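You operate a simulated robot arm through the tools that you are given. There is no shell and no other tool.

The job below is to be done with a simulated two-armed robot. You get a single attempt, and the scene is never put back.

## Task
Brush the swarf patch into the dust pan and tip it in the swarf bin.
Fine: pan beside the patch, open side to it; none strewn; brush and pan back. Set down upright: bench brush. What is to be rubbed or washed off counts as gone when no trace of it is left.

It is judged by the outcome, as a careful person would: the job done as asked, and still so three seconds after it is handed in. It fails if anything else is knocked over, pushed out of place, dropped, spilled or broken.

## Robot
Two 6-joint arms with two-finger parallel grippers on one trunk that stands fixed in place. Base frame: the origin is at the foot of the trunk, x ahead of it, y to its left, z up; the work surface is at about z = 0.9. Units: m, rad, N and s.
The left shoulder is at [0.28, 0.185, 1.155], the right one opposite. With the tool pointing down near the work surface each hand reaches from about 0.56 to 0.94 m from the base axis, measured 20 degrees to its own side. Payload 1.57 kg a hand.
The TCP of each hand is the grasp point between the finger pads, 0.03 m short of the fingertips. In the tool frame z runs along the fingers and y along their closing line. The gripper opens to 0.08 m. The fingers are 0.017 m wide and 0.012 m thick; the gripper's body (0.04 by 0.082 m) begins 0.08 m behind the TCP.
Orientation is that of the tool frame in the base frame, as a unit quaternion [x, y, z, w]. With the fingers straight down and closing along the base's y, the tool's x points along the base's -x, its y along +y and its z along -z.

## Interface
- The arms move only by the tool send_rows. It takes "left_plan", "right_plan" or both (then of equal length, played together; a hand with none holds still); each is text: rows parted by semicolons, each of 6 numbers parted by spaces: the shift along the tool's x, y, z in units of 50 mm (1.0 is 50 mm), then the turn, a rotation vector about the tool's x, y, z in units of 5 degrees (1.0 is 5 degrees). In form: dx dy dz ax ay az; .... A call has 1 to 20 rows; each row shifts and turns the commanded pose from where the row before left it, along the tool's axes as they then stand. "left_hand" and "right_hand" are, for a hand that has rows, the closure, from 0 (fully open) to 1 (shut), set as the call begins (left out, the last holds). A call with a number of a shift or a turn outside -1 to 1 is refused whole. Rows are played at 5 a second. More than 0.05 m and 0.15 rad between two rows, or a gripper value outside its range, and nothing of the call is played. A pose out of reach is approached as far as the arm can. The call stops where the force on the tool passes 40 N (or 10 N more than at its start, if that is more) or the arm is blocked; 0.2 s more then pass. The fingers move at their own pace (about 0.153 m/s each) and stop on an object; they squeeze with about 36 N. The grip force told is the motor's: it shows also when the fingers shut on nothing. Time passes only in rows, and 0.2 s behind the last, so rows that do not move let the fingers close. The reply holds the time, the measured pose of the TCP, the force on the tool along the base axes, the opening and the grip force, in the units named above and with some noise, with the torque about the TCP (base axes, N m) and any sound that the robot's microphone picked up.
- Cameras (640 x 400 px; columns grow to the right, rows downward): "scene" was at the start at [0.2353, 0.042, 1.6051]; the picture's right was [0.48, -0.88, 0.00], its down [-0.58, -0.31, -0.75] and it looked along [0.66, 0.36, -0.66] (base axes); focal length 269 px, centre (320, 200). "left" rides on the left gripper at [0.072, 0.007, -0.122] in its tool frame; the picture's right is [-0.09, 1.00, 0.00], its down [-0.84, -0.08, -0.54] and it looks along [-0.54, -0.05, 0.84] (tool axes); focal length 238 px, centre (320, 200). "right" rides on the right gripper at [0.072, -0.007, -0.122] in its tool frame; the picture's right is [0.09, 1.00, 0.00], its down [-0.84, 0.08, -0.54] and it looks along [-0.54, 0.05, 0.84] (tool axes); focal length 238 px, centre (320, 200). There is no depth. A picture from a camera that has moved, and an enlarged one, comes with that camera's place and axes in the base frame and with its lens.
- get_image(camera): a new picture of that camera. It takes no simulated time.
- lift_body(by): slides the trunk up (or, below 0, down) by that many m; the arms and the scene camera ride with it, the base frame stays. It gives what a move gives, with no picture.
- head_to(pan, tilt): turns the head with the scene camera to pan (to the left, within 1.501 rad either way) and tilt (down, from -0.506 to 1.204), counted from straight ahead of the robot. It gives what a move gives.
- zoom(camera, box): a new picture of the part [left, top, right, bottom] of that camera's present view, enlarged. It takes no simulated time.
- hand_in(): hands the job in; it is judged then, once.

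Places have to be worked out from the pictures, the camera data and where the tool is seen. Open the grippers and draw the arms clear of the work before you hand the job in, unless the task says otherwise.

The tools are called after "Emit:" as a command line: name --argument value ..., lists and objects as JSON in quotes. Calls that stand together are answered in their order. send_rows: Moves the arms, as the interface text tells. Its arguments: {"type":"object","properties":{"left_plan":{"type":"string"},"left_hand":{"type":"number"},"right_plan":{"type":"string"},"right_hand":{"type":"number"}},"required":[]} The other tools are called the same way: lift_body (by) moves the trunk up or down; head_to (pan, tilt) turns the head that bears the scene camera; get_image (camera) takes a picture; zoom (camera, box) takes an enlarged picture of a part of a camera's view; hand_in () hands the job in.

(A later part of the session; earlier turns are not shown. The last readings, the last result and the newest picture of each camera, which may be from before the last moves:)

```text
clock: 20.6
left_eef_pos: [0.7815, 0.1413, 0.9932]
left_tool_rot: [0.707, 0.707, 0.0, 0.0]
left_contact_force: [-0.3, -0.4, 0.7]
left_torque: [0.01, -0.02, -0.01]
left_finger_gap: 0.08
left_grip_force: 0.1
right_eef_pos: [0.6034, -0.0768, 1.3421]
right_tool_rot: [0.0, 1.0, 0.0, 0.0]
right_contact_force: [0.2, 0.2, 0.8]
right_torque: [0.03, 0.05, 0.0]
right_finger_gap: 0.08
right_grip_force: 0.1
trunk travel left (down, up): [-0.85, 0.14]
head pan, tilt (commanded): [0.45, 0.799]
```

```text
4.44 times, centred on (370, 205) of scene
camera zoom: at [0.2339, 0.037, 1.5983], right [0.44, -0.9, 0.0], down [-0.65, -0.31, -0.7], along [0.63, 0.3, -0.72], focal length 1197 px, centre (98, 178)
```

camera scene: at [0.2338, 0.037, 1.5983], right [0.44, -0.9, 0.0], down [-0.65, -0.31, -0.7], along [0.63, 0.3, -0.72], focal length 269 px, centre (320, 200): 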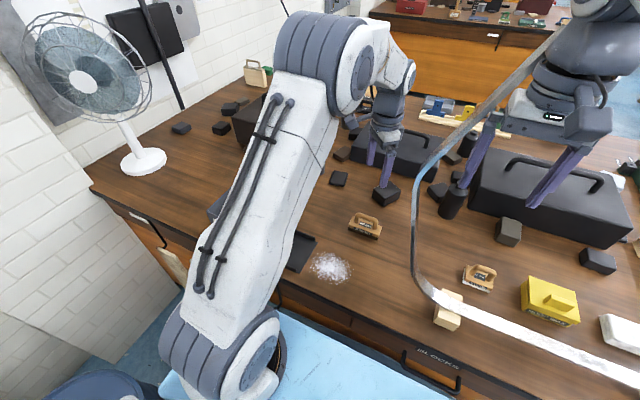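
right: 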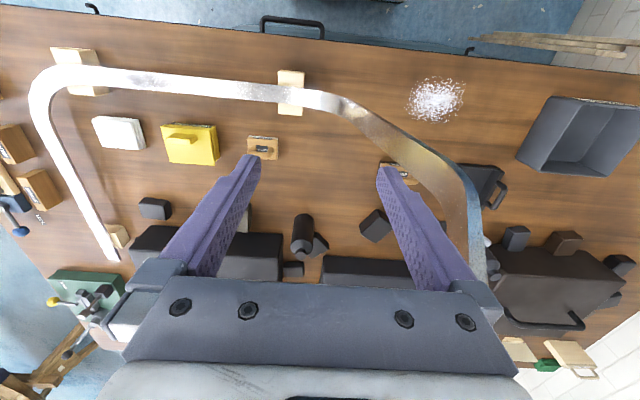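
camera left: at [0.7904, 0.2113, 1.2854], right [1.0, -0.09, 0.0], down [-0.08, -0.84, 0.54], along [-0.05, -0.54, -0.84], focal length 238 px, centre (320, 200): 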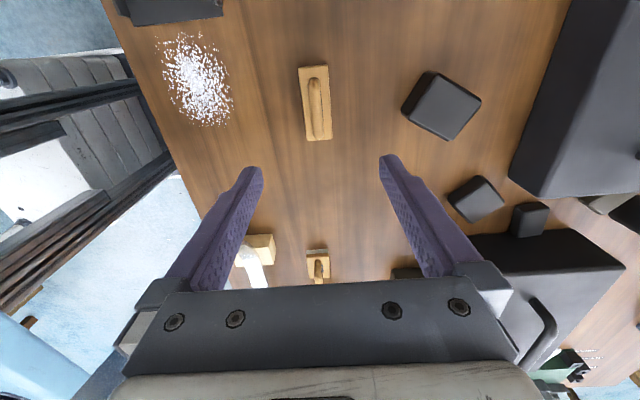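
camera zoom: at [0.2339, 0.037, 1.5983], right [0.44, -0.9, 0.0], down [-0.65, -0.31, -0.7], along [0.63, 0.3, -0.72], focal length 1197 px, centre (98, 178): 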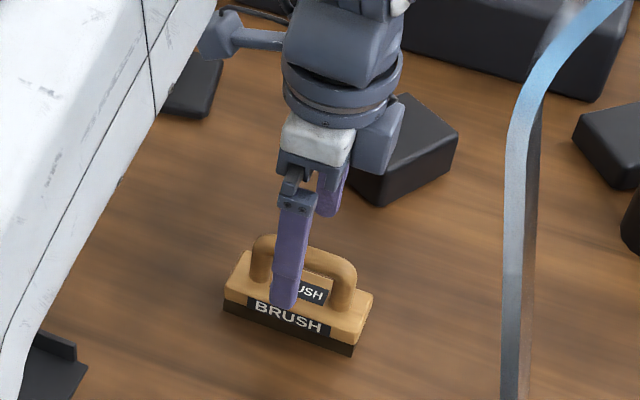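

Handle is centred between the fingers and nothing else is near. I lower to z≈0.968 and close on the brush handle.

Emit:
send_rows --left_plan "0 0 0.25 0 0 0;0 0 0.25 0 0 0;0 0 0 0 0 0"

Emit:
send_rows --left_plan "0 0 0 0 0 0;0 0 0 0 0 0;0 0 0 0 0 0;0 0 0 0 0 0" --left_hand 1

Emit:
zoom --camera "scene" --box '[320, 160, 420, 250]'

Emit:
zoom --camera "left" --box '[220, 20, 420, 220]'

```text
clock: 21.4
left_eef_pos: [0.7824, 0.1403, 0.9702]
left_tool_rot: [0.707, 0.707, -0.001, 0.0]
left_contact_force: [0.8, 0.3, -0.5]
left_torque: [-0.03, 0.04, 0.03]
left_finger_gap: 0.0802
left_grip_force: 0.0
right_eef_pos: [0.6049, -0.0764, 1.341]
right_tool_rot: [-0.001, 1.0, 0.0, 0.0]
right_contact_force: [0.2, 0.4, -0.5]
right_torque: [0.0, -0.03, 0.04]
right_finger_gap: 0.0799
right_grip_force: 0.1
trunk travel left (down, up): [-0.85, 0.14]
head pan, tilt (commanded): [0.45, 0.799]
```

```text
clock: 22.4
left_eef_pos: [0.7817, 0.1393, 0.9701]
left_tool_rot: [0.707, 0.707, 0.001, 0.0]
left_contact_force: [0.0, -1.0, -0.2]
left_torque: [0.01, 0.0, 0.01]
left_finger_gap: 0.015
left_grip_force: 30.6
right_eef_pos: [0.6049, -0.076, 1.3419]
right_tool_rot: [0.0, 1.0, 0.0, 0.0]
right_contact_force: [0.4, 0.1, 0.3]
right_torque: [-0.03, 0.01, 0.0]
right_finger_gap: 0.0799
right_grip_force: 0.1
trunk travel left (down, up): [-0.85, 0.14]
head pan, tilt (commanded): [0.45, 0.799]
```

```text
4.44 times, centred on (370, 205) of scene
camera zoom: at [0.2338, 0.037, 1.5983], right [0.44, -0.9, 0.0], down [-0.65, -0.31, -0.7], along [0.63, 0.3, -0.72], focal length 1197 px, centre (98, 178)
```

zoom: 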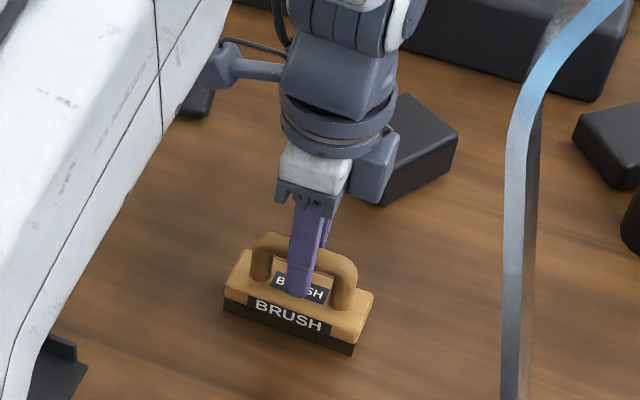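

```text
2.00 times, centred on (320, 120) of left
camera zoom: at [0.7867, 0.212, 1.0924], right [1.0, -0.09, 0.0], down [-0.08, -0.84, 0.54], along [-0.05, -0.54, -0.84], focal length 477 px, centre (320, 360)
```

zoom: 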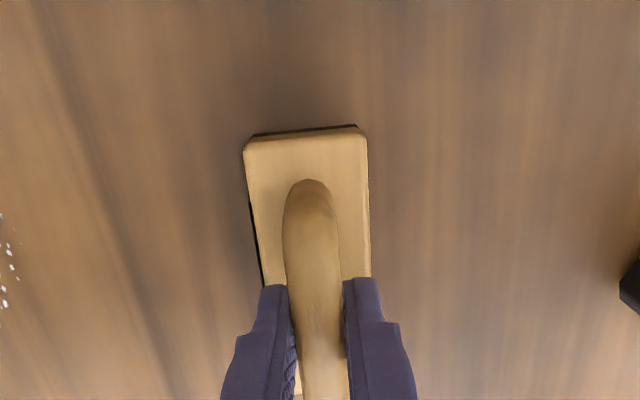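

The brush is held (gap 15 mm). Before moving it near the hoop side I check the arm's wrist shape and the hoop's place again from the present view.

Emit:
send_rows --left_plan "0 0 -0.4 0 0 0;0 0 -0.6 0 0 0;0 0 -0.6 0 0 0;0 0 0 0 0 0"

Emit:
get_image --camera "scene"

Emit:
get_image --camera "left"

Emit:
zoom --camera "scene" --box '[300, 0, 520, 200]'

```text
clock: 23.4
left_eef_pos: [0.7821, 0.1409, 1.05]
left_tool_rot: [0.707, 0.707, 0.0, 0.001]
left_contact_force: [-0.7, -0.4, -1.2]
left_torque: [-0.01, 0.0, 0.0]
left_finger_gap: 0.0149
left_grip_force: 30.6
right_eef_pos: [0.6039, -0.0754, 1.3419]
right_tool_rot: [-0.001, 1.0, 0.0, 0.0]
right_contact_force: [0.2, -0.1, 0.1]
right_torque: [-0.01, -0.03, 0.01]
right_finger_gap: 0.08
right_grip_force: 0.1
trunk travel left (down, up): [-0.85, 0.14]
head pan, tilt (commanded): [0.45, 0.799]
```

```text
taken
camera scene: at [0.2336, 0.037, 1.5983], right [0.44, -0.9, 0.0], down [-0.65, -0.31, -0.7], along [0.63, 0.3, -0.72], focal length 269 px, centre (320, 200)
```

scene: 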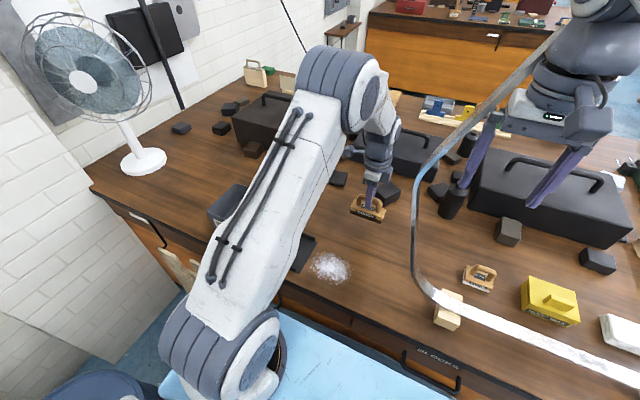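

```text
taken
camera left: at [0.7864, 0.2134, 1.1722], right [1.0, -0.09, 0.0], down [-0.08, -0.84, 0.54], along [-0.05, -0.54, -0.84], focal length 238 px, centre (320, 200)
```

left: 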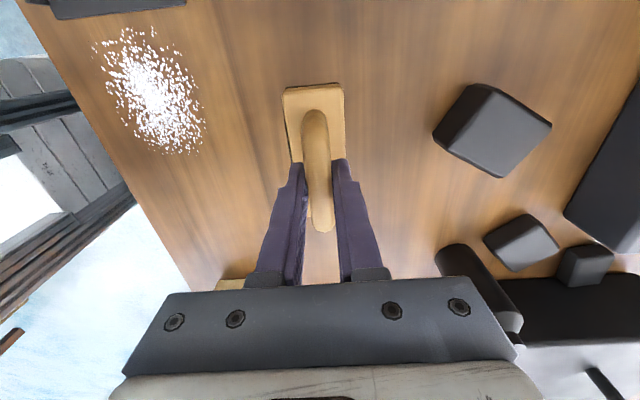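

```text
2.00 times, centred on (410, 100) of scene
camera zoom: at [0.2336, 0.037, 1.5983], right [0.44, -0.9, 0.0], down [-0.65, -0.31, -0.7], along [0.63, 0.3, -0.72], focal length 538 px, centre (140, 400)
```

zoom: 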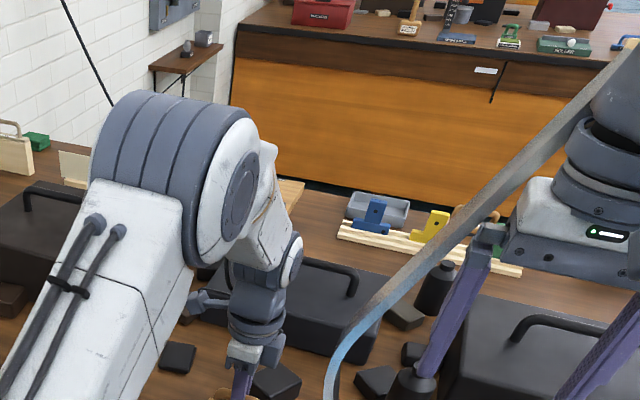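

From the right and scene views I place the hoop's rising branch at about (0.61, 0.015, 1.22) to (0.615, 0.03, 1.32), so I'll lean the hand ~10° toward +y when starting the sweep, which also puts the brush's leading edge on the bench. First I turn the hand back by 90° here.

Emit:
send_rows --left_plan "0 0 0 0 0 -1;0 0 0 0 0 -1;0 0 0 0 0 -1;0 0 0 0 0 -1;0 0 0 0 0 -1;0 0 0 0 0 -1;0 0 0 0 0 -1;0 0 0 0 0 -1;0 0 0 0 0 -1;0 0 0 0 0 -1;0 0 0 0 0 -1;0 0 0 0 0 -1;0 0 0 0 0 -1;0 0 0 0 0 -1;0 0 0 0 0 -1;0 0 0 0 0 -1;0 0 0 0 0 -1;0 0 0 0 0 -1"

Emit:
get_image --camera "left"

Emit:
get_image --camera "scene"

```text
clock: 27.2
left_eef_pos: [0.7804, 0.1407, 1.0497]
left_tool_rot: [-0.001, 1.0, 0.0, 0.0]
left_contact_force: [-0.9, -0.2, -2.0]
left_torque: [-0.01, 0.04, 0.0]
left_finger_gap: 0.0148
left_grip_force: 30.9
right_eef_pos: [0.6056, -0.0767, 1.3419]
right_tool_rot: [0.0, 1.0, 0.0, 0.001]
right_contact_force: [0.3, 0.3, 0.1]
right_torque: [0.01, 0.03, 0.03]
right_finger_gap: 0.0798
right_grip_force: 0.0
trunk travel left (down, up): [-0.85, 0.14]
head pan, tilt (commanded): [0.45, 0.799]
```

```text
taken
camera left: at [0.7074, 0.1481, 1.1718], right [0.09, 1.0, 0.0], down [0.84, -0.08, 0.54], along [0.54, -0.05, -0.84], focal length 238 px, centre (320, 200)
```

left: 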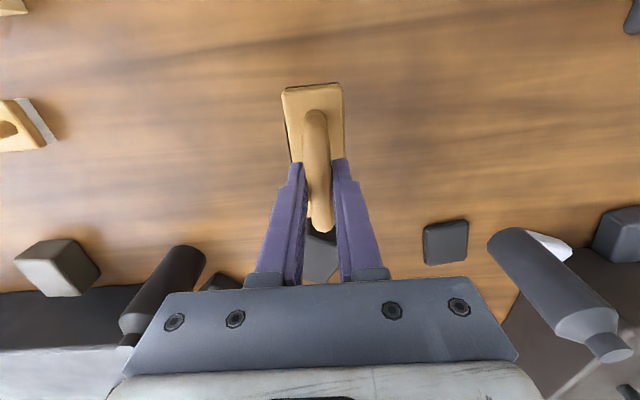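

```text
taken
camera scene: at [0.2338, 0.037, 1.5983], right [0.44, -0.9, 0.0], down [-0.65, -0.31, -0.7], along [0.63, 0.3, -0.72], focal length 269 px, centre (320, 200)
```

scene: 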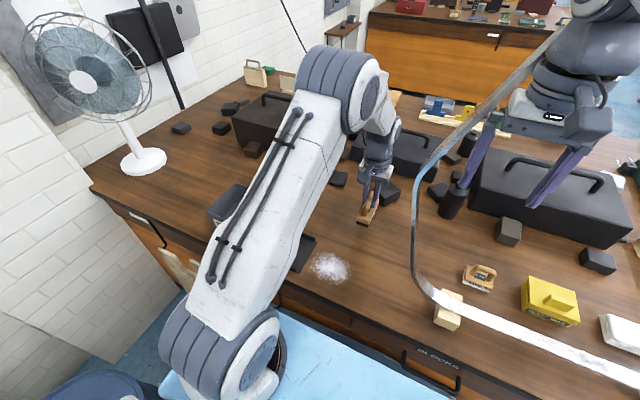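

I tilt the hand 10° (top toward +y) and carry the brush to just behind the patch on its -y side, at about (0.61, 0.104, 1.02), still above the bench.

Emit:
send_rows --left_plan "0 0 0 1 0 0;0 0 0 1 0 0;0.682 -0.127 0.144 0 0 0;0.682 -0.127 0.144 0 0 0;0.682 -0.127 0.144 0 0 0;0.682 -0.127 0.144 0 0 0;0.682 -0.127 0.144 0 0 0;0 0 0 0 0 0"

Emit:
get_image --camera "left"

Emit:
get_image --camera "scene"

Emit:
get_image --camera "right"

```text
clock: 29.0
left_eef_pos: [0.609, 0.1029, 1.0207]
left_tool_rot: [0.0, 0.996, -0.088, 0.0]
left_contact_force: [-0.3, 0.1, -1.9]
left_torque: [-0.01, 0.01, -0.03]
left_finger_gap: 0.015
left_grip_force: 30.8
right_eef_pos: [0.6047, -0.0761, 1.3429]
right_tool_rot: [-0.001, 1.0, 0.0, 0.0]
right_contact_force: [-0.4, -0.1, 0.7]
right_torque: [-0.01, -0.05, -0.01]
right_finger_gap: 0.08
right_grip_force: 0.0
trunk travel left (down, up): [-0.85, 0.14]
head pan, tilt (commanded): [0.45, 0.799]
```

```text
taken
camera left: at [0.5358, 0.1317, 1.139], right [0.09, 0.98, -0.17], down [0.84, 0.02, 0.55], along [0.54, -0.2, -0.82], focal length 238 px, centre (320, 200)
```

left: 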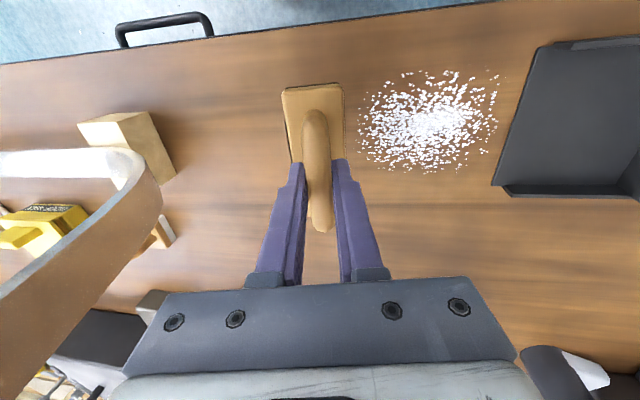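

```text
taken
camera scene: at [0.2336, 0.037, 1.5983], right [0.44, -0.9, 0.0], down [-0.65, -0.31, -0.7], along [0.63, 0.3, -0.72], focal length 269 px, centre (320, 200)
```

scene: 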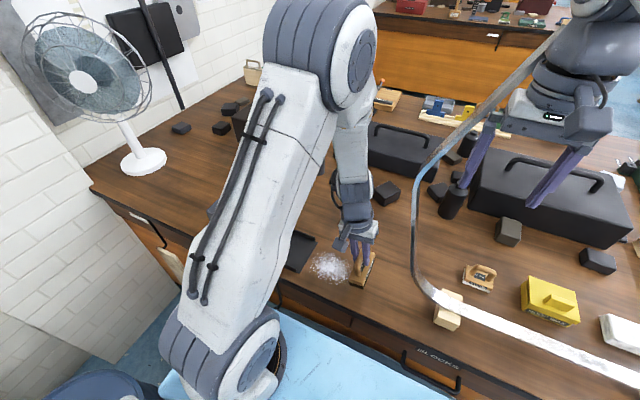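

```text
taken
camera right: at [0.5324, -0.0825, 1.4633], right [-0.09, 1.0, 0.0], down [0.84, 0.08, 0.54], along [0.54, 0.05, -0.84], focal length 238 px, centre (320, 200)
```

right: 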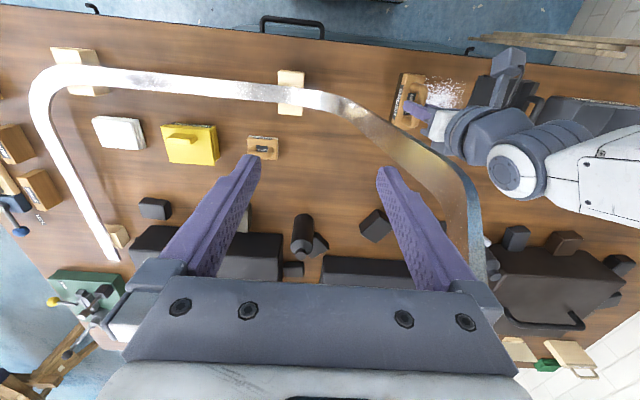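

The right camera gives a fine overhead view: the left arm is well clear of the hoop, and the brush lines up with the patch and pan. I lower the brush in small steps to find the bench.

Emit:
send_rows --left_plan "0 0.052 0.295 0 0 0;0 0.052 0.295 0 0 0;0 0.045 0.256 0 0 0;0 0 0 0 0 0"

Emit:
zoom --camera "right" --box '[360, 40, 560, 165]'

Emit:
zoom --camera "scene" --box '[270, 210, 400, 310]'

```text
clock: 30.0
left_eef_pos: [0.6095, 0.1033, 0.9763]
left_tool_rot: [0.0, 0.996, -0.086, 0.0]
left_contact_force: [0.3, 0.7, -0.3]
left_torque: [0.03, -0.01, -0.01]
left_finger_gap: 0.0147
left_grip_force: 30.6
right_eef_pos: [0.6045, -0.0763, 1.3415]
right_tool_rot: [0.0, 1.0, 0.0, 0.0]
right_contact_force: [-1.2, 1.1, -0.6]
right_torque: [0.02, -0.02, -0.01]
right_finger_gap: 0.08
right_grip_force: 0.1
trunk travel left (down, up): [-0.85, 0.14]
head pan, tilt (commanded): [0.45, 0.799]
```

```text
3.20 times, centred on (460, 102) of right
camera zoom: at [0.5326, -0.0825, 1.4632], right [-0.09, 1.0, 0.0], down [0.84, 0.08, 0.54], along [0.54, 0.05, -0.84], focal length 763 px, centre (-128, 512)
```

zoom: 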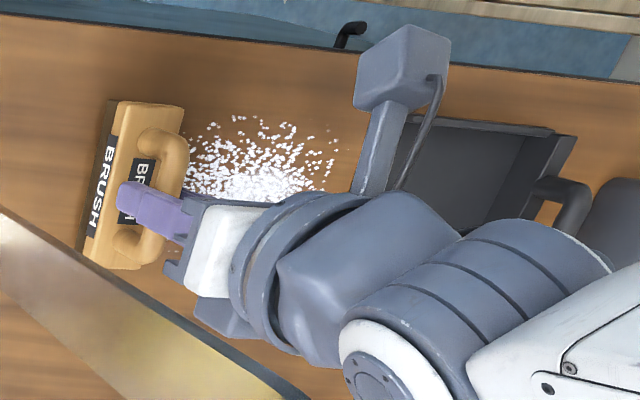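

```text
4.00 times, centred on (335, 260) of scene
camera zoom: at [0.2339, 0.037, 1.5983], right [0.44, -0.9, 0.0], down [-0.65, -0.31, -0.7], along [0.63, 0.3, -0.72], focal length 1077 px, centre (260, -40)
```

zoom: 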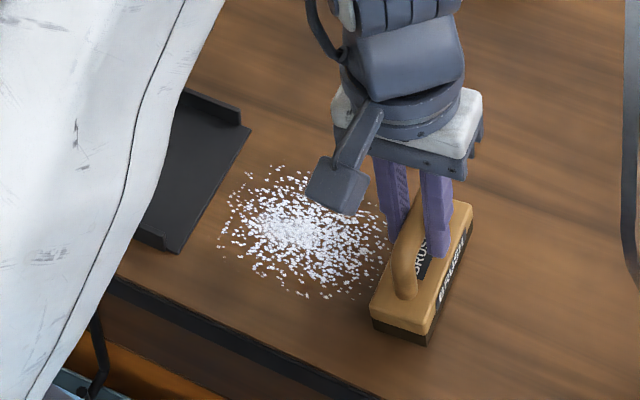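

The brush's edge is just above the bench behind the patch. I lower the last ~4 mm and read the force.

Emit:
send_rows --left_plan "0 0.007 0.04 0 0 0;0 0.007 0.04 0 0 0;0 0 0 0 0 0"

Emit:
zoom --camera "scene" --box '[300, 220, 400, 300]'

```text
clock: 30.8
left_eef_pos: [0.6096, 0.1037, 0.9732]
left_tool_rot: [0.0, 0.996, -0.087, 0.0]
left_contact_force: [0.6, 0.6, -0.7]
left_torque: [0.02, -0.04, 0.01]
left_finger_gap: 0.015
left_grip_force: 30.7
right_eef_pos: [0.6038, -0.0769, 1.3425]
right_tool_rot: [0.0, 1.0, 0.0, 0.0]
right_contact_force: [-0.2, 0.1, -0.4]
right_torque: [0.03, 0.03, 0.02]
right_finger_gap: 0.0798
right_grip_force: 0.1
trunk travel left (down, up): [-0.85, 0.14]
head pan, tilt (commanded): [0.45, 0.799]
```

```text
5.00 times, centred on (350, 260) of scene
camera zoom: at [0.2338, 0.037, 1.5983], right [0.44, -0.9, 0.0], down [-0.65, -0.31, -0.7], along [0.63, 0.3, -0.72], focal length 1346 px, centre (170, -100)
```

zoom: 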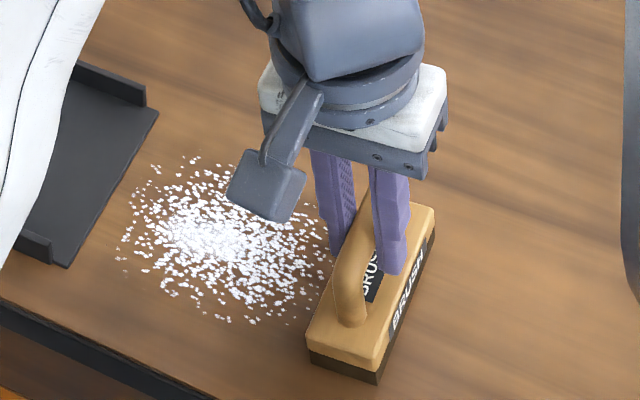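

No contact yet. I go down another 2 mm in small steps.

Emit:
send_rows --left_plan "0 0.0035 0.02 0 0 0;0 0.0035 0.02 0 0 0;0 0 0 0 0 0"

```text
clock: 31.6
left_eef_pos: [0.6106, 0.1022, 0.9722]
left_tool_rot: [0.0, 0.996, -0.088, 0.003]
left_contact_force: [-1.3, -3.4, 31.7]
left_torque: [0.02, 0.14, 0.02]
left_finger_gap: 0.0151
left_grip_force: 31.0
right_eef_pos: [0.6034, -0.0774, 1.3416]
right_tool_rot: [0.0, 1.0, 0.0, 0.0]
right_contact_force: [-0.1, -0.8, -0.6]
right_torque: [0.01, -0.01, 0.02]
right_finger_gap: 0.0799
right_grip_force: 0.1
trunk travel left (down, up): [-0.85, 0.14]
head pan, tilt (commanded): [0.45, 0.799]
```

Contact is firm (32 N) so the bench is found. I ease up about 1.2 mm to leave only a light press.

Emit:
send_rows --left_plan "0 -0.004 -0.024 0 0 0;0 0 0 0 0 0"

```text
clock: 32.2
left_eef_pos: [0.6103, 0.1027, 0.9718]
left_tool_rot: [0.0, 0.996, -0.087, 0.001]
left_contact_force: [-0.2, -5.0, 28.2]
left_torque: [-0.1, -0.06, 0.02]
left_finger_gap: 0.0149
left_grip_force: 30.5
right_eef_pos: [0.6031, -0.0765, 1.3422]
right_tool_rot: [0.0, 1.0, 0.0, 0.0]
right_contact_force: [-0.5, -0.5, 0.9]
right_torque: [0.01, -0.01, -0.04]
right_finger_gap: 0.0799
right_grip_force: 0.1
trunk travel left (down, up): [-0.85, 0.14]
head pan, tilt (commanded): [0.45, 0.799]
```

Still 28 N; I raise another 1 mm.

Emit:
send_rows --left_plan "0 -0.0035 -0.02 0 0 0;0 0 0 0 0 0"

```text
clock: 32.8
left_eef_pos: [0.6107, 0.1042, 0.9719]
left_tool_rot: [-0.001, 0.996, -0.087, 0.0]
left_contact_force: [2.2, -3.3, 12.4]
left_torque: [-0.16, -0.15, 0.01]
left_finger_gap: 0.015
left_grip_force: 31.3
right_eef_pos: [0.6044, -0.0763, 1.3425]
right_tool_rot: [-0.001, 1.0, 0.001, 0.0]
right_contact_force: [-0.5, 0.8, 0.0]
right_torque: [0.01, 0.02, -0.01]
right_finger_gap: 0.0799
right_grip_force: 0.2
trunk travel left (down, up): [-0.85, 0.14]
head pan, tilt (commanded): [0.45, 0.799]
```

About 12 N now. I ease up 0.4 mm more and make a first short sweep of 25 mm toward +y to see how the swarf behaves.

Emit:
send_rows --left_plan "0 -0.0014 -0.008 0 0 0;0 0.197 -0.0347 0 0 0;0 0.197 -0.0347 0 0 0;0 0.0985 -0.0174 0 0 0;0 0 0 0 0 0"

Emit:
zoom --camera "scene" --box '[270, 210, 400, 310]'

Emit:
get_image --camera "left"

Emit:
zoom --camera "right" --box '[360, 40, 560, 165]'

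```text
clock: 34.0
left_eef_pos: [0.61, 0.1291, 0.9738]
left_tool_rot: [0.0, 0.996, -0.087, 0.001]
left_contact_force: [1.0, 1.1, -0.2]
left_torque: [0.04, -0.02, 0.0]
left_finger_gap: 0.0149
left_grip_force: 31.2
right_eef_pos: [0.6039, -0.0765, 1.3416]
right_tool_rot: [0.0, 1.0, 0.001, 0.0]
right_contact_force: [0.2, -0.1, -0.4]
right_torque: [0.0, 0.03, 0.0]
right_finger_gap: 0.0801
right_grip_force: 0.1
trunk travel left (down, up): [-0.85, 0.14]
head pan, tilt (commanded): [0.45, 0.799]
```

```text
4.00 times, centred on (335, 260) of scene
camera zoom: at [0.2338, 0.037, 1.5983], right [0.44, -0.9, 0.0], down [-0.65, -0.31, -0.7], along [0.63, 0.3, -0.72], focal length 1077 px, centre (260, -40)
```

zoom: 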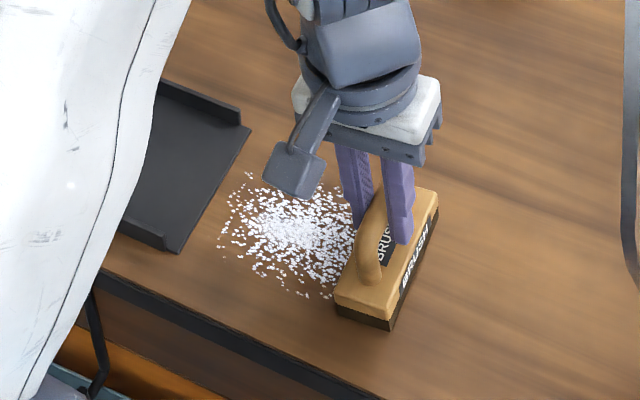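

```text
taken
camera left: at [0.5372, 0.1569, 1.0925], right [0.09, 0.98, -0.17], down [0.84, 0.02, 0.55], along [0.54, -0.2, -0.82], focal length 238 px, centre (320, 200)
```

left: 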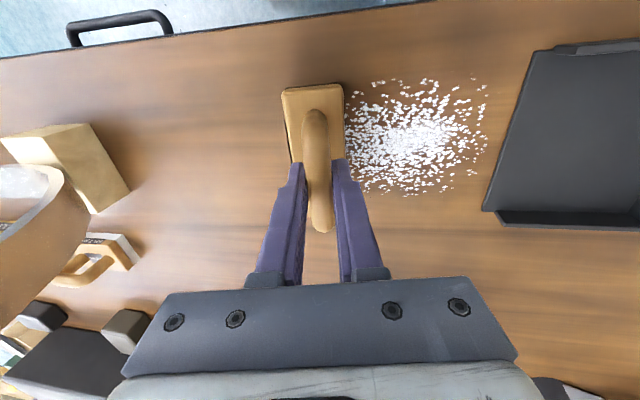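

```text
3.20 times, centred on (460, 102) of right
camera zoom: at [0.5326, -0.0825, 1.4632], right [-0.09, 1.0, 0.0], down [0.84, 0.08, 0.54], along [0.54, 0.05, -0.84], focal length 763 px, centre (-128, 512)
```

zoom: 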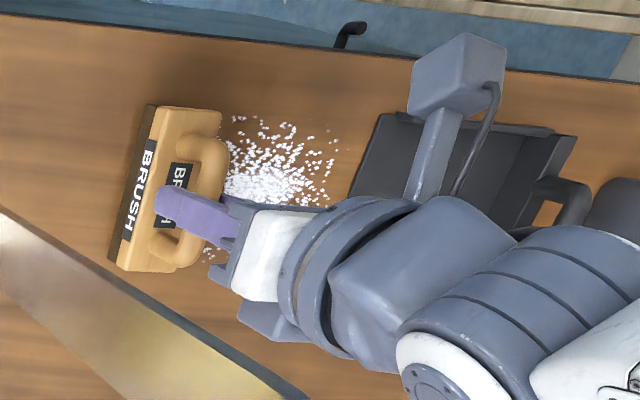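

The swarf moves ahead of the bristles with nothing left behind. The brush is barely touching now, so I press ~0.6 mm lower and continue sweeping 30 mm.

Emit:
send_rows --left_plan "0 0.002 0.012 0 0 0;0 0.197 -0.0347 0 0 0;0 0.197 -0.0347 0 0 0;0 0.197 -0.0347 0 0 0;0 0 0 0 0 0"

Emit:
zoom --camera "scene" --box '[270, 210, 400, 310]'

Emit:
get_image --camera "left"

Emit:
zoom --camera "right" --box '[360, 40, 560, 165]'

```text
clock: 35.2
left_eef_pos: [0.6092, 0.1593, 0.9738]
left_tool_rot: [0.0, 0.996, -0.087, 0.001]
left_contact_force: [-0.2, -0.3, -1.0]
left_torque: [0.03, 0.01, 0.01]
left_finger_gap: 0.0153
left_grip_force: 30.9
right_eef_pos: [0.6034, -0.0755, 1.3425]
right_tool_rot: [0.0, 1.0, 0.001, 0.0]
right_contact_force: [0.0, 0.7, -0.9]
right_torque: [0.01, 0.0, -0.01]
right_finger_gap: 0.0803
right_grip_force: 0.0
trunk travel left (down, up): [-0.85, 0.14]
head pan, tilt (commanded): [0.45, 0.799]
```

```text
4.00 times, centred on (335, 260) of scene
camera zoom: at [0.2338, 0.0371, 1.5983], right [0.44, -0.9, 0.0], down [-0.65, -0.31, -0.7], along [0.63, 0.3, -0.72], focal length 1077 px, centre (260, -40)
```

zoom: 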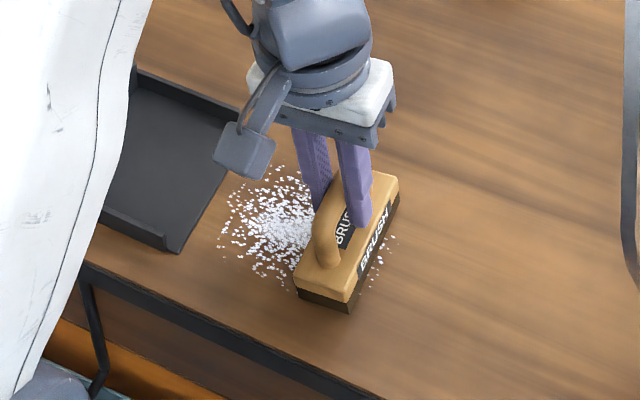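

```text
taken
camera left: at [0.5369, 0.1866, 1.0923], right [0.09, 0.98, -0.17], down [0.84, 0.02, 0.55], along [0.54, -0.2, -0.82], focal length 238 px, centre (320, 200)
```

left: 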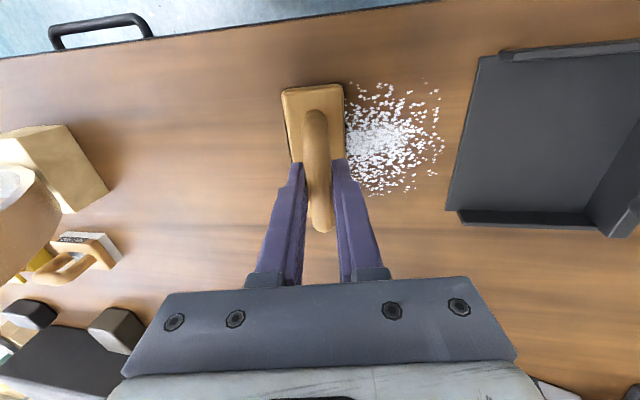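

```text
3.20 times, centred on (460, 102) of right
camera zoom: at [0.5325, -0.0825, 1.4633], right [-0.09, 1.0, 0.0], down [0.84, 0.08, 0.54], along [0.54, 0.05, -0.84], focal length 763 px, centre (-128, 512)
```

zoom: 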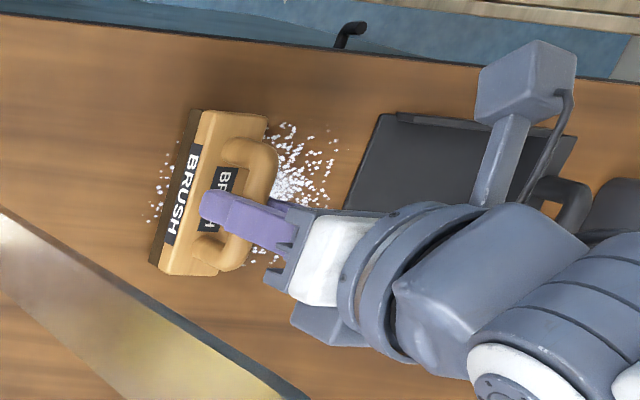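

The few grains now behind the brush sit at their original spots, so the brush was skimming about 1 mm too high and not really sweeping. I lift, go back behind the patch and come down again.

Emit:
send_rows --left_plan "0 -0.052 -0.2955 0 0 0;0 -0.052 -0.2955 0 0 0;0 -0.556 0.098 0 0 0;0 -0.577 0.102 0 0 0;0 0.05 0.28 0 0 0;0 0.0472 0.2715 0 0 0;0 0 0 0 0 0"

Emit:
get_image --camera "left"

Emit:
zoom --camera "scene" --box '[270, 210, 400, 310]'

```text
clock: 36.8
left_eef_pos: [0.611, 0.0991, 0.9743]
left_tool_rot: [0.0, 0.996, -0.087, 0.0]
left_contact_force: [-0.3, 0.1, -1.2]
left_torque: [-0.01, -0.02, -0.01]
left_finger_gap: 0.0149
left_grip_force: 31.2
right_eef_pos: [0.6045, -0.0757, 1.3414]
right_tool_rot: [-0.001, 1.0, 0.0, 0.001]
right_contact_force: [0.1, -0.5, 0.4]
right_torque: [-0.01, 0.03, -0.01]
right_finger_gap: 0.0797
right_grip_force: 0.0
trunk travel left (down, up): [-0.85, 0.14]
head pan, tilt (commanded): [0.45, 0.799]
```

```text
taken
camera left: at [0.5373, 0.1292, 1.0935], right [0.09, 0.98, -0.17], down [0.84, 0.02, 0.55], along [0.54, -0.19, -0.82], focal length 238 px, centre (320, 200)
```

left: 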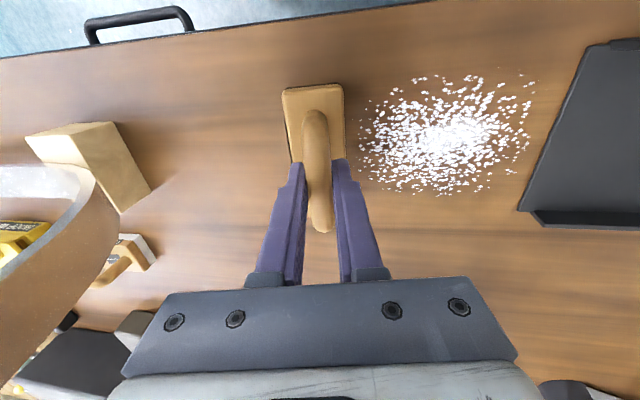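

```text
4.00 times, centred on (335, 260) of scene
camera zoom: at [0.2339, 0.037, 1.5983], right [0.44, -0.9, 0.0], down [-0.65, -0.31, -0.7], along [0.63, 0.3, -0.72], focal length 1077 px, centre (260, -40)
```

zoom: 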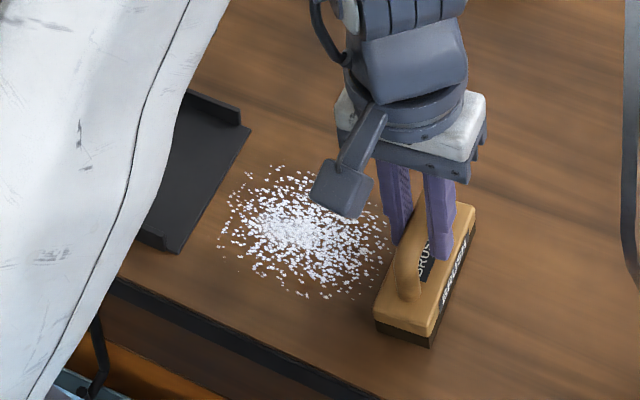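

The patch is intact at its original place. I lower in half-millimetre steps to re-find a light contact.

Emit:
send_rows --left_plan "0 0.0018 0.01 0 0 0;0 0.0018 0.01 0 0 0;0 0.0018 0.01 0 0 0;0 0 0 0 0 0"

```text
clock: 37.8
left_eef_pos: [0.612, 0.102, 0.9743]
left_tool_rot: [0.001, 0.996, -0.087, -0.001]
left_contact_force: [0.6, 0.1, -1.8]
left_torque: [0.01, 0.0, 0.01]
left_finger_gap: 0.015
left_grip_force: 30.8
right_eef_pos: [0.6054, -0.0759, 1.3427]
right_tool_rot: [0.0, 1.0, -0.001, 0.0]
right_contact_force: [0.5, 0.1, -0.9]
right_torque: [-0.01, 0.02, -0.01]
right_finger_gap: 0.08
right_grip_force: 0.0
trunk travel left (down, up): [-0.85, 0.14]
head pan, tilt (commanded): [0.45, 0.799]
```

Emit:
send_rows --left_plan "0 0.0018 0.01 0 0 0;0 0.0018 0.01 0 0 0;0 0 0 0 0 0"

```text
clock: 38.6
left_eef_pos: [0.6105, 0.1017, 0.9719]
left_tool_rot: [0.0, 0.996, -0.087, 0.0]
left_contact_force: [-2.1, 0.5, 7.6]
left_torque: [0.09, 0.13, 0.01]
left_finger_gap: 0.0149
left_grip_force: 31.1
right_eef_pos: [0.6044, -0.0766, 1.341]
right_tool_rot: [-0.001, 1.0, 0.0, 0.001]
right_contact_force: [0.7, 0.9, 0.1]
right_torque: [0.01, 0.02, 0.0]
right_finger_gap: 0.0803
right_grip_force: 0.1
trunk travel left (down, up): [-0.85, 0.14]
head pan, tilt (commanded): [0.45, 0.799]
```

Light contact of about 8 N now. I sweep 20 mm and check both force and swarf.

Emit:
send_rows --left_plan "0 0.197 -0.0347 0 0 0;0 0.197 -0.0347 0 0 0;0 0 0 0 0 0"

Emit:
get_image --camera "left"

Emit:
zoom --camera "right" --box '[360, 40, 560, 165]'

```text
clock: 39.4
left_eef_pos: [0.6098, 0.1202, 0.972]
left_tool_rot: [0.0, 0.996, -0.087, -0.001]
left_contact_force: [0.0, -2.0, 2.3]
left_torque: [-0.11, -0.05, -0.01]
left_finger_gap: 0.0149
left_grip_force: 31.1
right_eef_pos: [0.6049, -0.0765, 1.3416]
right_tool_rot: [0.0, 1.0, 0.0, 0.0]
right_contact_force: [-0.9, 0.3, -0.6]
right_torque: [-0.02, 0.01, 0.04]
right_finger_gap: 0.0799
right_grip_force: 0.1
trunk travel left (down, up): [-0.85, 0.14]
head pan, tilt (commanded): [0.45, 0.799]
```

```text
taken
camera left: at [0.5377, 0.1484, 1.0915], right [0.09, 0.98, -0.17], down [0.84, 0.02, 0.55], along [0.54, -0.19, -0.82], focal length 238 px, centre (320, 200)
```

left: 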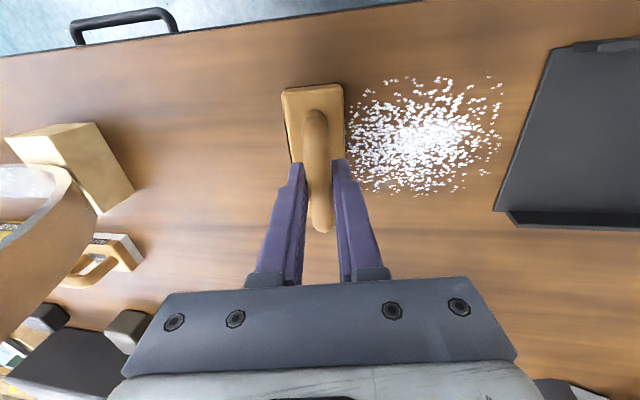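

```text
3.20 times, centred on (460, 102) of right
camera zoom: at [0.5325, -0.0827, 1.4632], right [-0.09, 1.0, 0.0], down [0.84, 0.08, 0.54], along [0.54, 0.05, -0.84], focal length 763 px, centre (-128, 512)
```

zoom: 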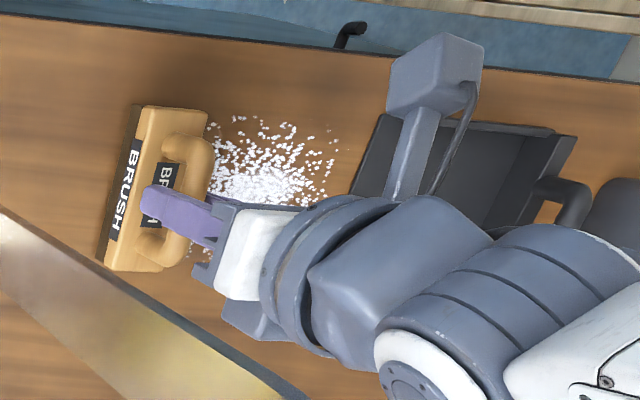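

Contact persists but lightens to ~2 N; I continue 30 mm with a slight downward bias and check whether swarf piles in front.

Emit:
send_rows --left_plan "0 0.199 -0.0247 0 0 0;0 0.198 -0.0297 0 0 0;0 0.198 -0.0297 0 0 0;0 0 0 0 0 0"

Emit:
get_image --camera "left"

Emit:
zoom --camera "right" --box '[360, 40, 560, 165]'

Emit:
zoom --camera "scene" --box '[270, 210, 400, 310]'

```text
clock: 40.4
left_eef_pos: [0.6089, 0.1502, 0.9718]
left_tool_rot: [0.0, 0.996, -0.088, 0.0]
left_contact_force: [0.8, -2.9, 13.0]
left_torque: [-0.14, 0.08, 0.02]
left_finger_gap: 0.015
left_grip_force: 31.1
right_eef_pos: [0.6046, -0.0779, 1.3417]
right_tool_rot: [0.0, 1.0, 0.0, 0.0]
right_contact_force: [0.0, 0.4, -0.1]
right_torque: [0.01, -0.03, -0.02]
right_finger_gap: 0.0797
right_grip_force: 0.1
trunk travel left (down, up): [-0.85, 0.14]
head pan, tilt (commanded): [0.45, 0.799]
```

```text
taken
camera left: at [0.537, 0.1786, 1.0914], right [0.09, 0.98, -0.17], down [0.84, 0.02, 0.55], along [0.54, -0.19, -0.82], focal length 238 px, centre (320, 200)
```

left: 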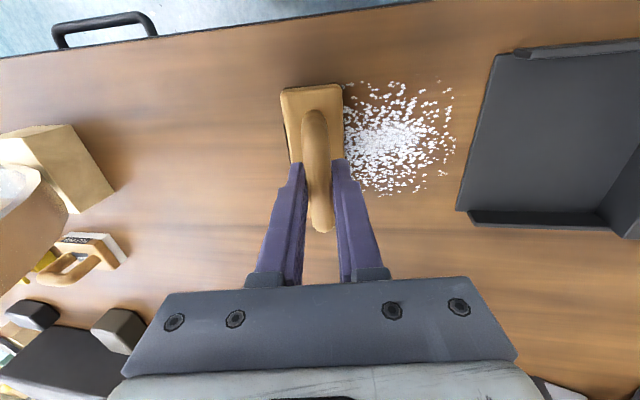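

```text
3.20 times, centred on (460, 102) of right
camera zoom: at [0.5321, -0.0829, 1.4635], right [-0.09, 1.0, 0.0], down [0.84, 0.08, 0.54], along [0.54, 0.05, -0.84], focal length 763 px, centre (-128, 512)
```

zoom: 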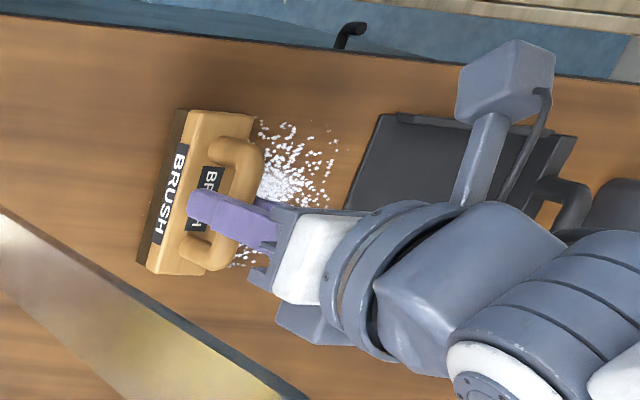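

```text
4.00 times, centred on (335, 260) of scene
camera zoom: at [0.2333, 0.0367, 1.5985], right [0.44, -0.9, 0.0], down [-0.65, -0.31, -0.7], along [0.63, 0.3, -0.72], focal length 1077 px, centre (260, -40)
```

zoom: 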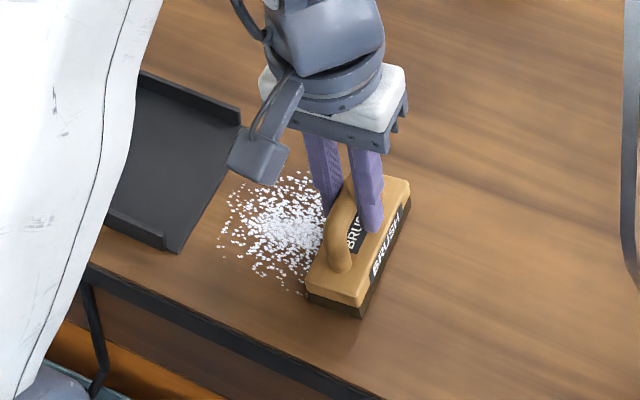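

Force is 13 N now; I ease slightly and sweep another 20 mm to see whether any grains emerge behind the brush.

Emit:
send_rows --left_plan "0 0.1965 -0.0377 0 0 0;0 0.197 -0.0337 0 0 0;0 0 0 0 0 0"

Emit:
get_image --camera "left"

Emit:
zoom --camera "right" --box '[360, 40, 560, 165]'

Emit:
zoom --camera "scene" --box '[270, 210, 400, 310]'

```text
clock: 41.2
left_eef_pos: [0.6092, 0.1708, 0.9714]
left_tool_rot: [-0.001, 0.996, -0.088, -0.001]
left_contact_force: [-1.2, -0.9, 6.0]
left_torque: [-0.08, 0.0, -0.01]
left_finger_gap: 0.0147
left_grip_force: 31.2
right_eef_pos: [0.6035, -0.0767, 1.3404]
right_tool_rot: [0.001, 1.0, 0.0, 0.0]
right_contact_force: [0.3, -0.3, -1.2]
right_torque: [0.02, 0.02, 0.02]
right_finger_gap: 0.0799
right_grip_force: 0.1
trunk travel left (down, up): [-0.85, 0.14]
head pan, tilt (commanded): [0.45, 0.799]
```

```text
taken
camera left: at [0.5369, 0.1992, 1.0914], right [0.09, 0.98, -0.17], down [0.84, 0.02, 0.55], along [0.54, -0.2, -0.82], focal length 238 px, centre (320, 200)
```

left: 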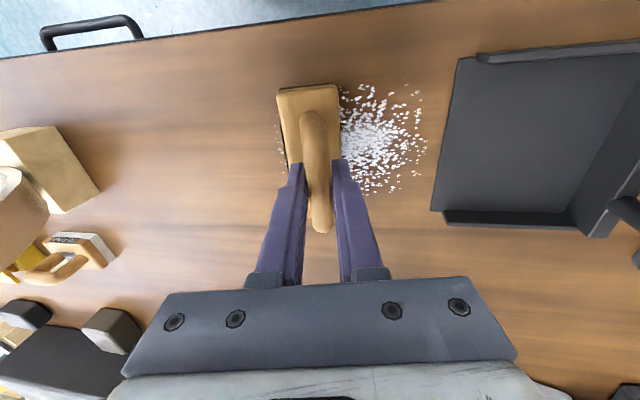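

```text
3.20 times, centred on (460, 102) of right
camera zoom: at [0.5323, -0.0826, 1.4633], right [-0.09, 1.0, 0.0], down [0.84, 0.08, 0.54], along [0.54, 0.05, -0.84], focal length 763 px, centre (-128, 512)
```

zoom: 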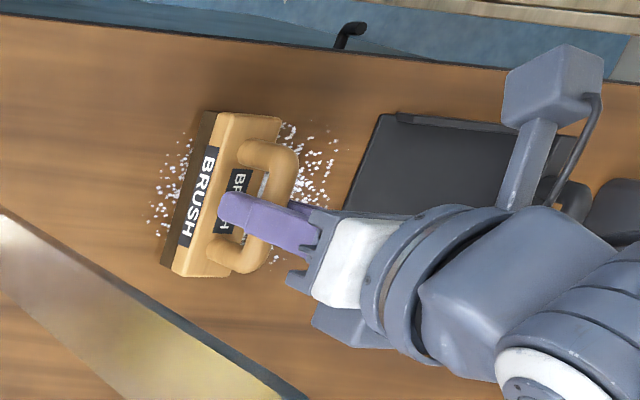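

```text
4.00 times, centred on (335, 260) of scene
camera zoom: at [0.2335, 0.0369, 1.5983], right [0.44, -0.9, 0.0], down [-0.65, -0.31, -0.7], along [0.63, 0.3, -0.72], focal length 1077 px, centre (260, -40)
```

zoom: 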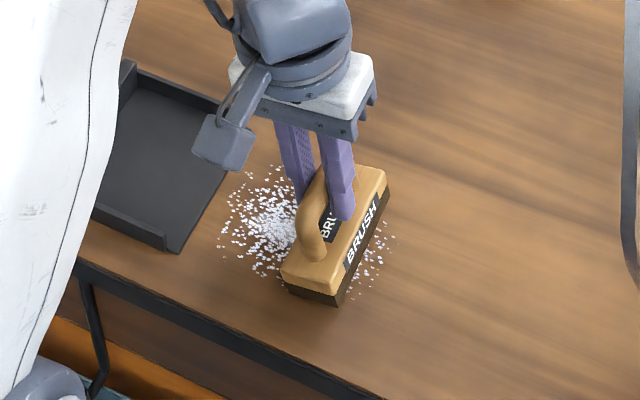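

Grains still reappear unmoved behind the tilted brush, so a tilted edge does not catch them. I lift slightly, set the brush flat (tilt 0) here, and lower again to test a flat sweep.

Emit:
send_rows --left_plan "0 -0.0347 -0.197 0 0 0;0 0 0 -1 0 0;0 0 0 -1 0 0;0 0 0.14 0 0 0;0 0 0.03 0 0 0;0 0 0 0 0 0"

Emit:
zoom --camera "scene" --box '[270, 210, 400, 310]'

```text
clock: 42.6
left_eef_pos: [0.6118, 0.1712, 0.9728]
left_tool_rot: [0.0, 1.0, 0.0, 0.0]
left_contact_force: [0.8, 0.4, -1.0]
left_torque: [-0.01, 0.02, -0.01]
left_finger_gap: 0.0149
left_grip_force: 30.2
right_eef_pos: [0.6037, -0.0755, 1.342]
right_tool_rot: [0.0, 1.0, 0.0, 0.0]
right_contact_force: [0.5, 0.2, 0.9]
right_torque: [-0.01, 0.01, -0.01]
right_finger_gap: 0.0799
right_grip_force: 0.0
trunk travel left (down, up): [-0.85, 0.14]
head pan, tilt (commanded): [0.45, 0.799]
```

```text
4.00 times, centred on (335, 260) of scene
camera zoom: at [0.2338, 0.0369, 1.5983], right [0.44, -0.9, 0.0], down [-0.65, -0.31, -0.7], along [0.63, 0.3, -0.72], focal length 1077 px, centre (260, -40)
```

zoom: 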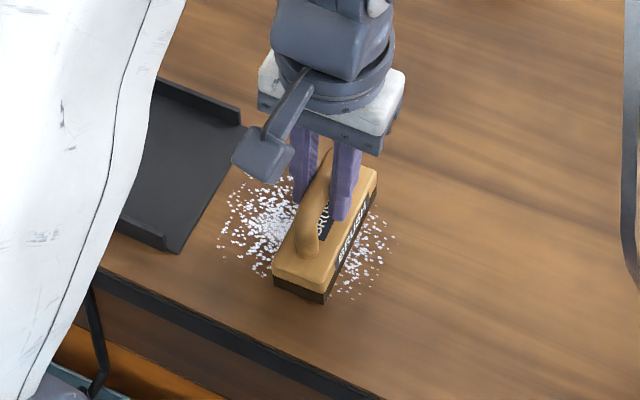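

The brush looks flat, just above the bench. I lower in half-millimetre steps until contact.

Emit:
send_rows --left_plan "0 0 0.01 0 0 0;0 0 0.01 0 0 0;0 0 0.01 0 0 0;0 0 0 0 0 0"

```text
clock: 43.6
left_eef_pos: [0.6107, 0.1707, 0.9711]
left_tool_rot: [0.0, 1.0, 0.0, 0.0]
left_contact_force: [-0.2, 0.3, -1.8]
left_torque: [-0.01, -0.01, 0.0]
left_finger_gap: 0.0148
left_grip_force: 30.9
right_eef_pos: [0.6034, -0.0767, 1.342]
right_tool_rot: [0.0, 1.0, -0.001, 0.0]
right_contact_force: [0.7, 0.8, 0.9]
right_torque: [-0.02, -0.01, -0.04]
right_finger_gap: 0.0798
right_grip_force: 0.1
trunk travel left (down, up): [-0.85, 0.14]
head pan, tilt (commanded): [0.45, 0.799]
```

Still no contact (z 0.971); I go another 1.5 mm down in the same small steps.

Emit:
send_rows --left_plan "0 0 0.01 0 0 0;0 0 0.01 0 0 0;0 0 0.01 0 0 0;0 0 0 0 0 0"

```text
clock: 44.6
left_eef_pos: [0.6098, 0.1697, 0.9706]
left_tool_rot: [0.001, 1.0, 0.0, 0.001]
left_contact_force: [-3.1, -2.2, 18.6]
left_torque: [0.1, 0.12, 0.02]
left_finger_gap: 0.0149
left_grip_force: 30.6
right_eef_pos: [0.6029, -0.0769, 1.3426]
right_tool_rot: [0.001, 1.0, -0.001, -0.001]
right_contact_force: [-0.6, 0.6, 0.0]
right_torque: [0.01, -0.02, 0.02]
right_finger_gap: 0.0798
right_grip_force: 0.0
trunk travel left (down, up): [-0.85, 0.14]
head pan, tilt (commanded): [0.45, 0.799]
```

Flat contact at about 19 N. I ease 0.3 mm and sweep 30 mm toward the pan to see whether the flat bristles move the swarf.

Emit:
send_rows --left_plan "0 0.2 -0.006 0 0 0;0 0.2 0 0 0 0;0 0.2 0 0 0 0;0 0 0 0 0 0"

Emit:
get_image --camera "left"

Emit:
zoom --camera "right" --box '[360, 40, 560, 165]'

Emit:
zoom --camera "scene" --box '[270, 210, 400, 310]'

```text
clock: 45.6
left_eef_pos: [0.6093, 0.2014, 0.969]
left_tool_rot: [-0.001, 1.0, 0.0, 0.0]
left_contact_force: [0.3, -0.8, 0.3]
left_torque: [-0.04, -0.12, -0.01]
left_finger_gap: 0.0149
left_grip_force: 30.4
right_eef_pos: [0.6037, -0.0756, 1.3417]
right_tool_rot: [0.0, 1.0, 0.0, 0.0]
right_contact_force: [-1.2, -0.3, 0.1]
right_torque: [0.0, -0.02, 0.0]
right_finger_gap: 0.0801
right_grip_force: 0.1
trunk travel left (down, up): [-0.85, 0.14]
head pan, tilt (commanded): [0.45, 0.799]
```

```text
taken
camera left: at [0.5369, 0.2085, 1.0916], right [0.09, 1.0, 0.0], down [0.84, -0.08, 0.54], along [0.54, -0.05, -0.84], focal length 238 px, centre (320, 200)
```

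left: 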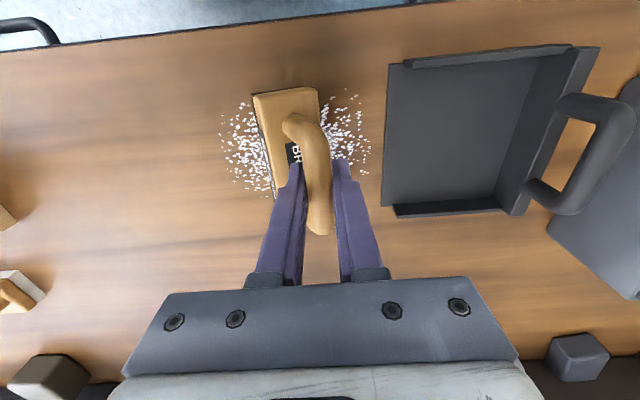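

```text
3.20 times, centred on (460, 102) of right
camera zoom: at [0.5325, -0.0826, 1.4631], right [-0.09, 1.0, 0.0], down [0.84, 0.08, 0.54], along [0.54, 0.05, -0.84], focal length 763 px, centre (-128, 512)
```

zoom: 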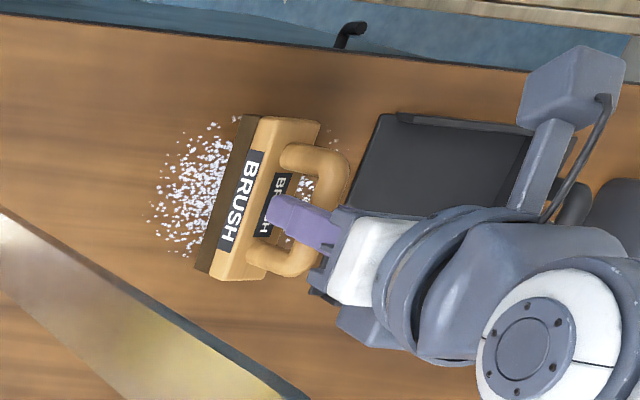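

```text
4.00 times, centred on (335, 260) of scene
camera zoom: at [0.2338, 0.037, 1.5981], right [0.44, -0.9, 0.0], down [-0.65, -0.31, -0.7], along [0.63, 0.3, -0.72], focal length 1077 px, centre (260, -40)
```

zoom: 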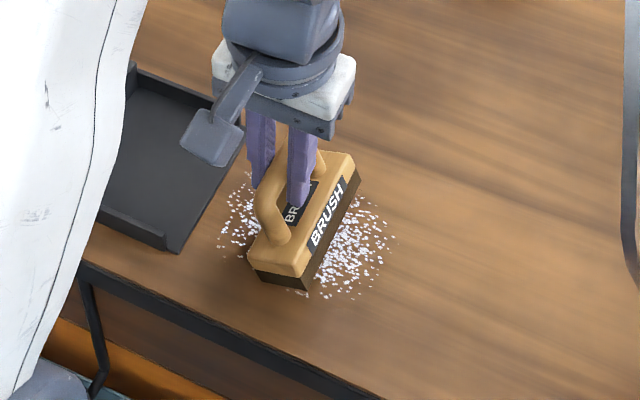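

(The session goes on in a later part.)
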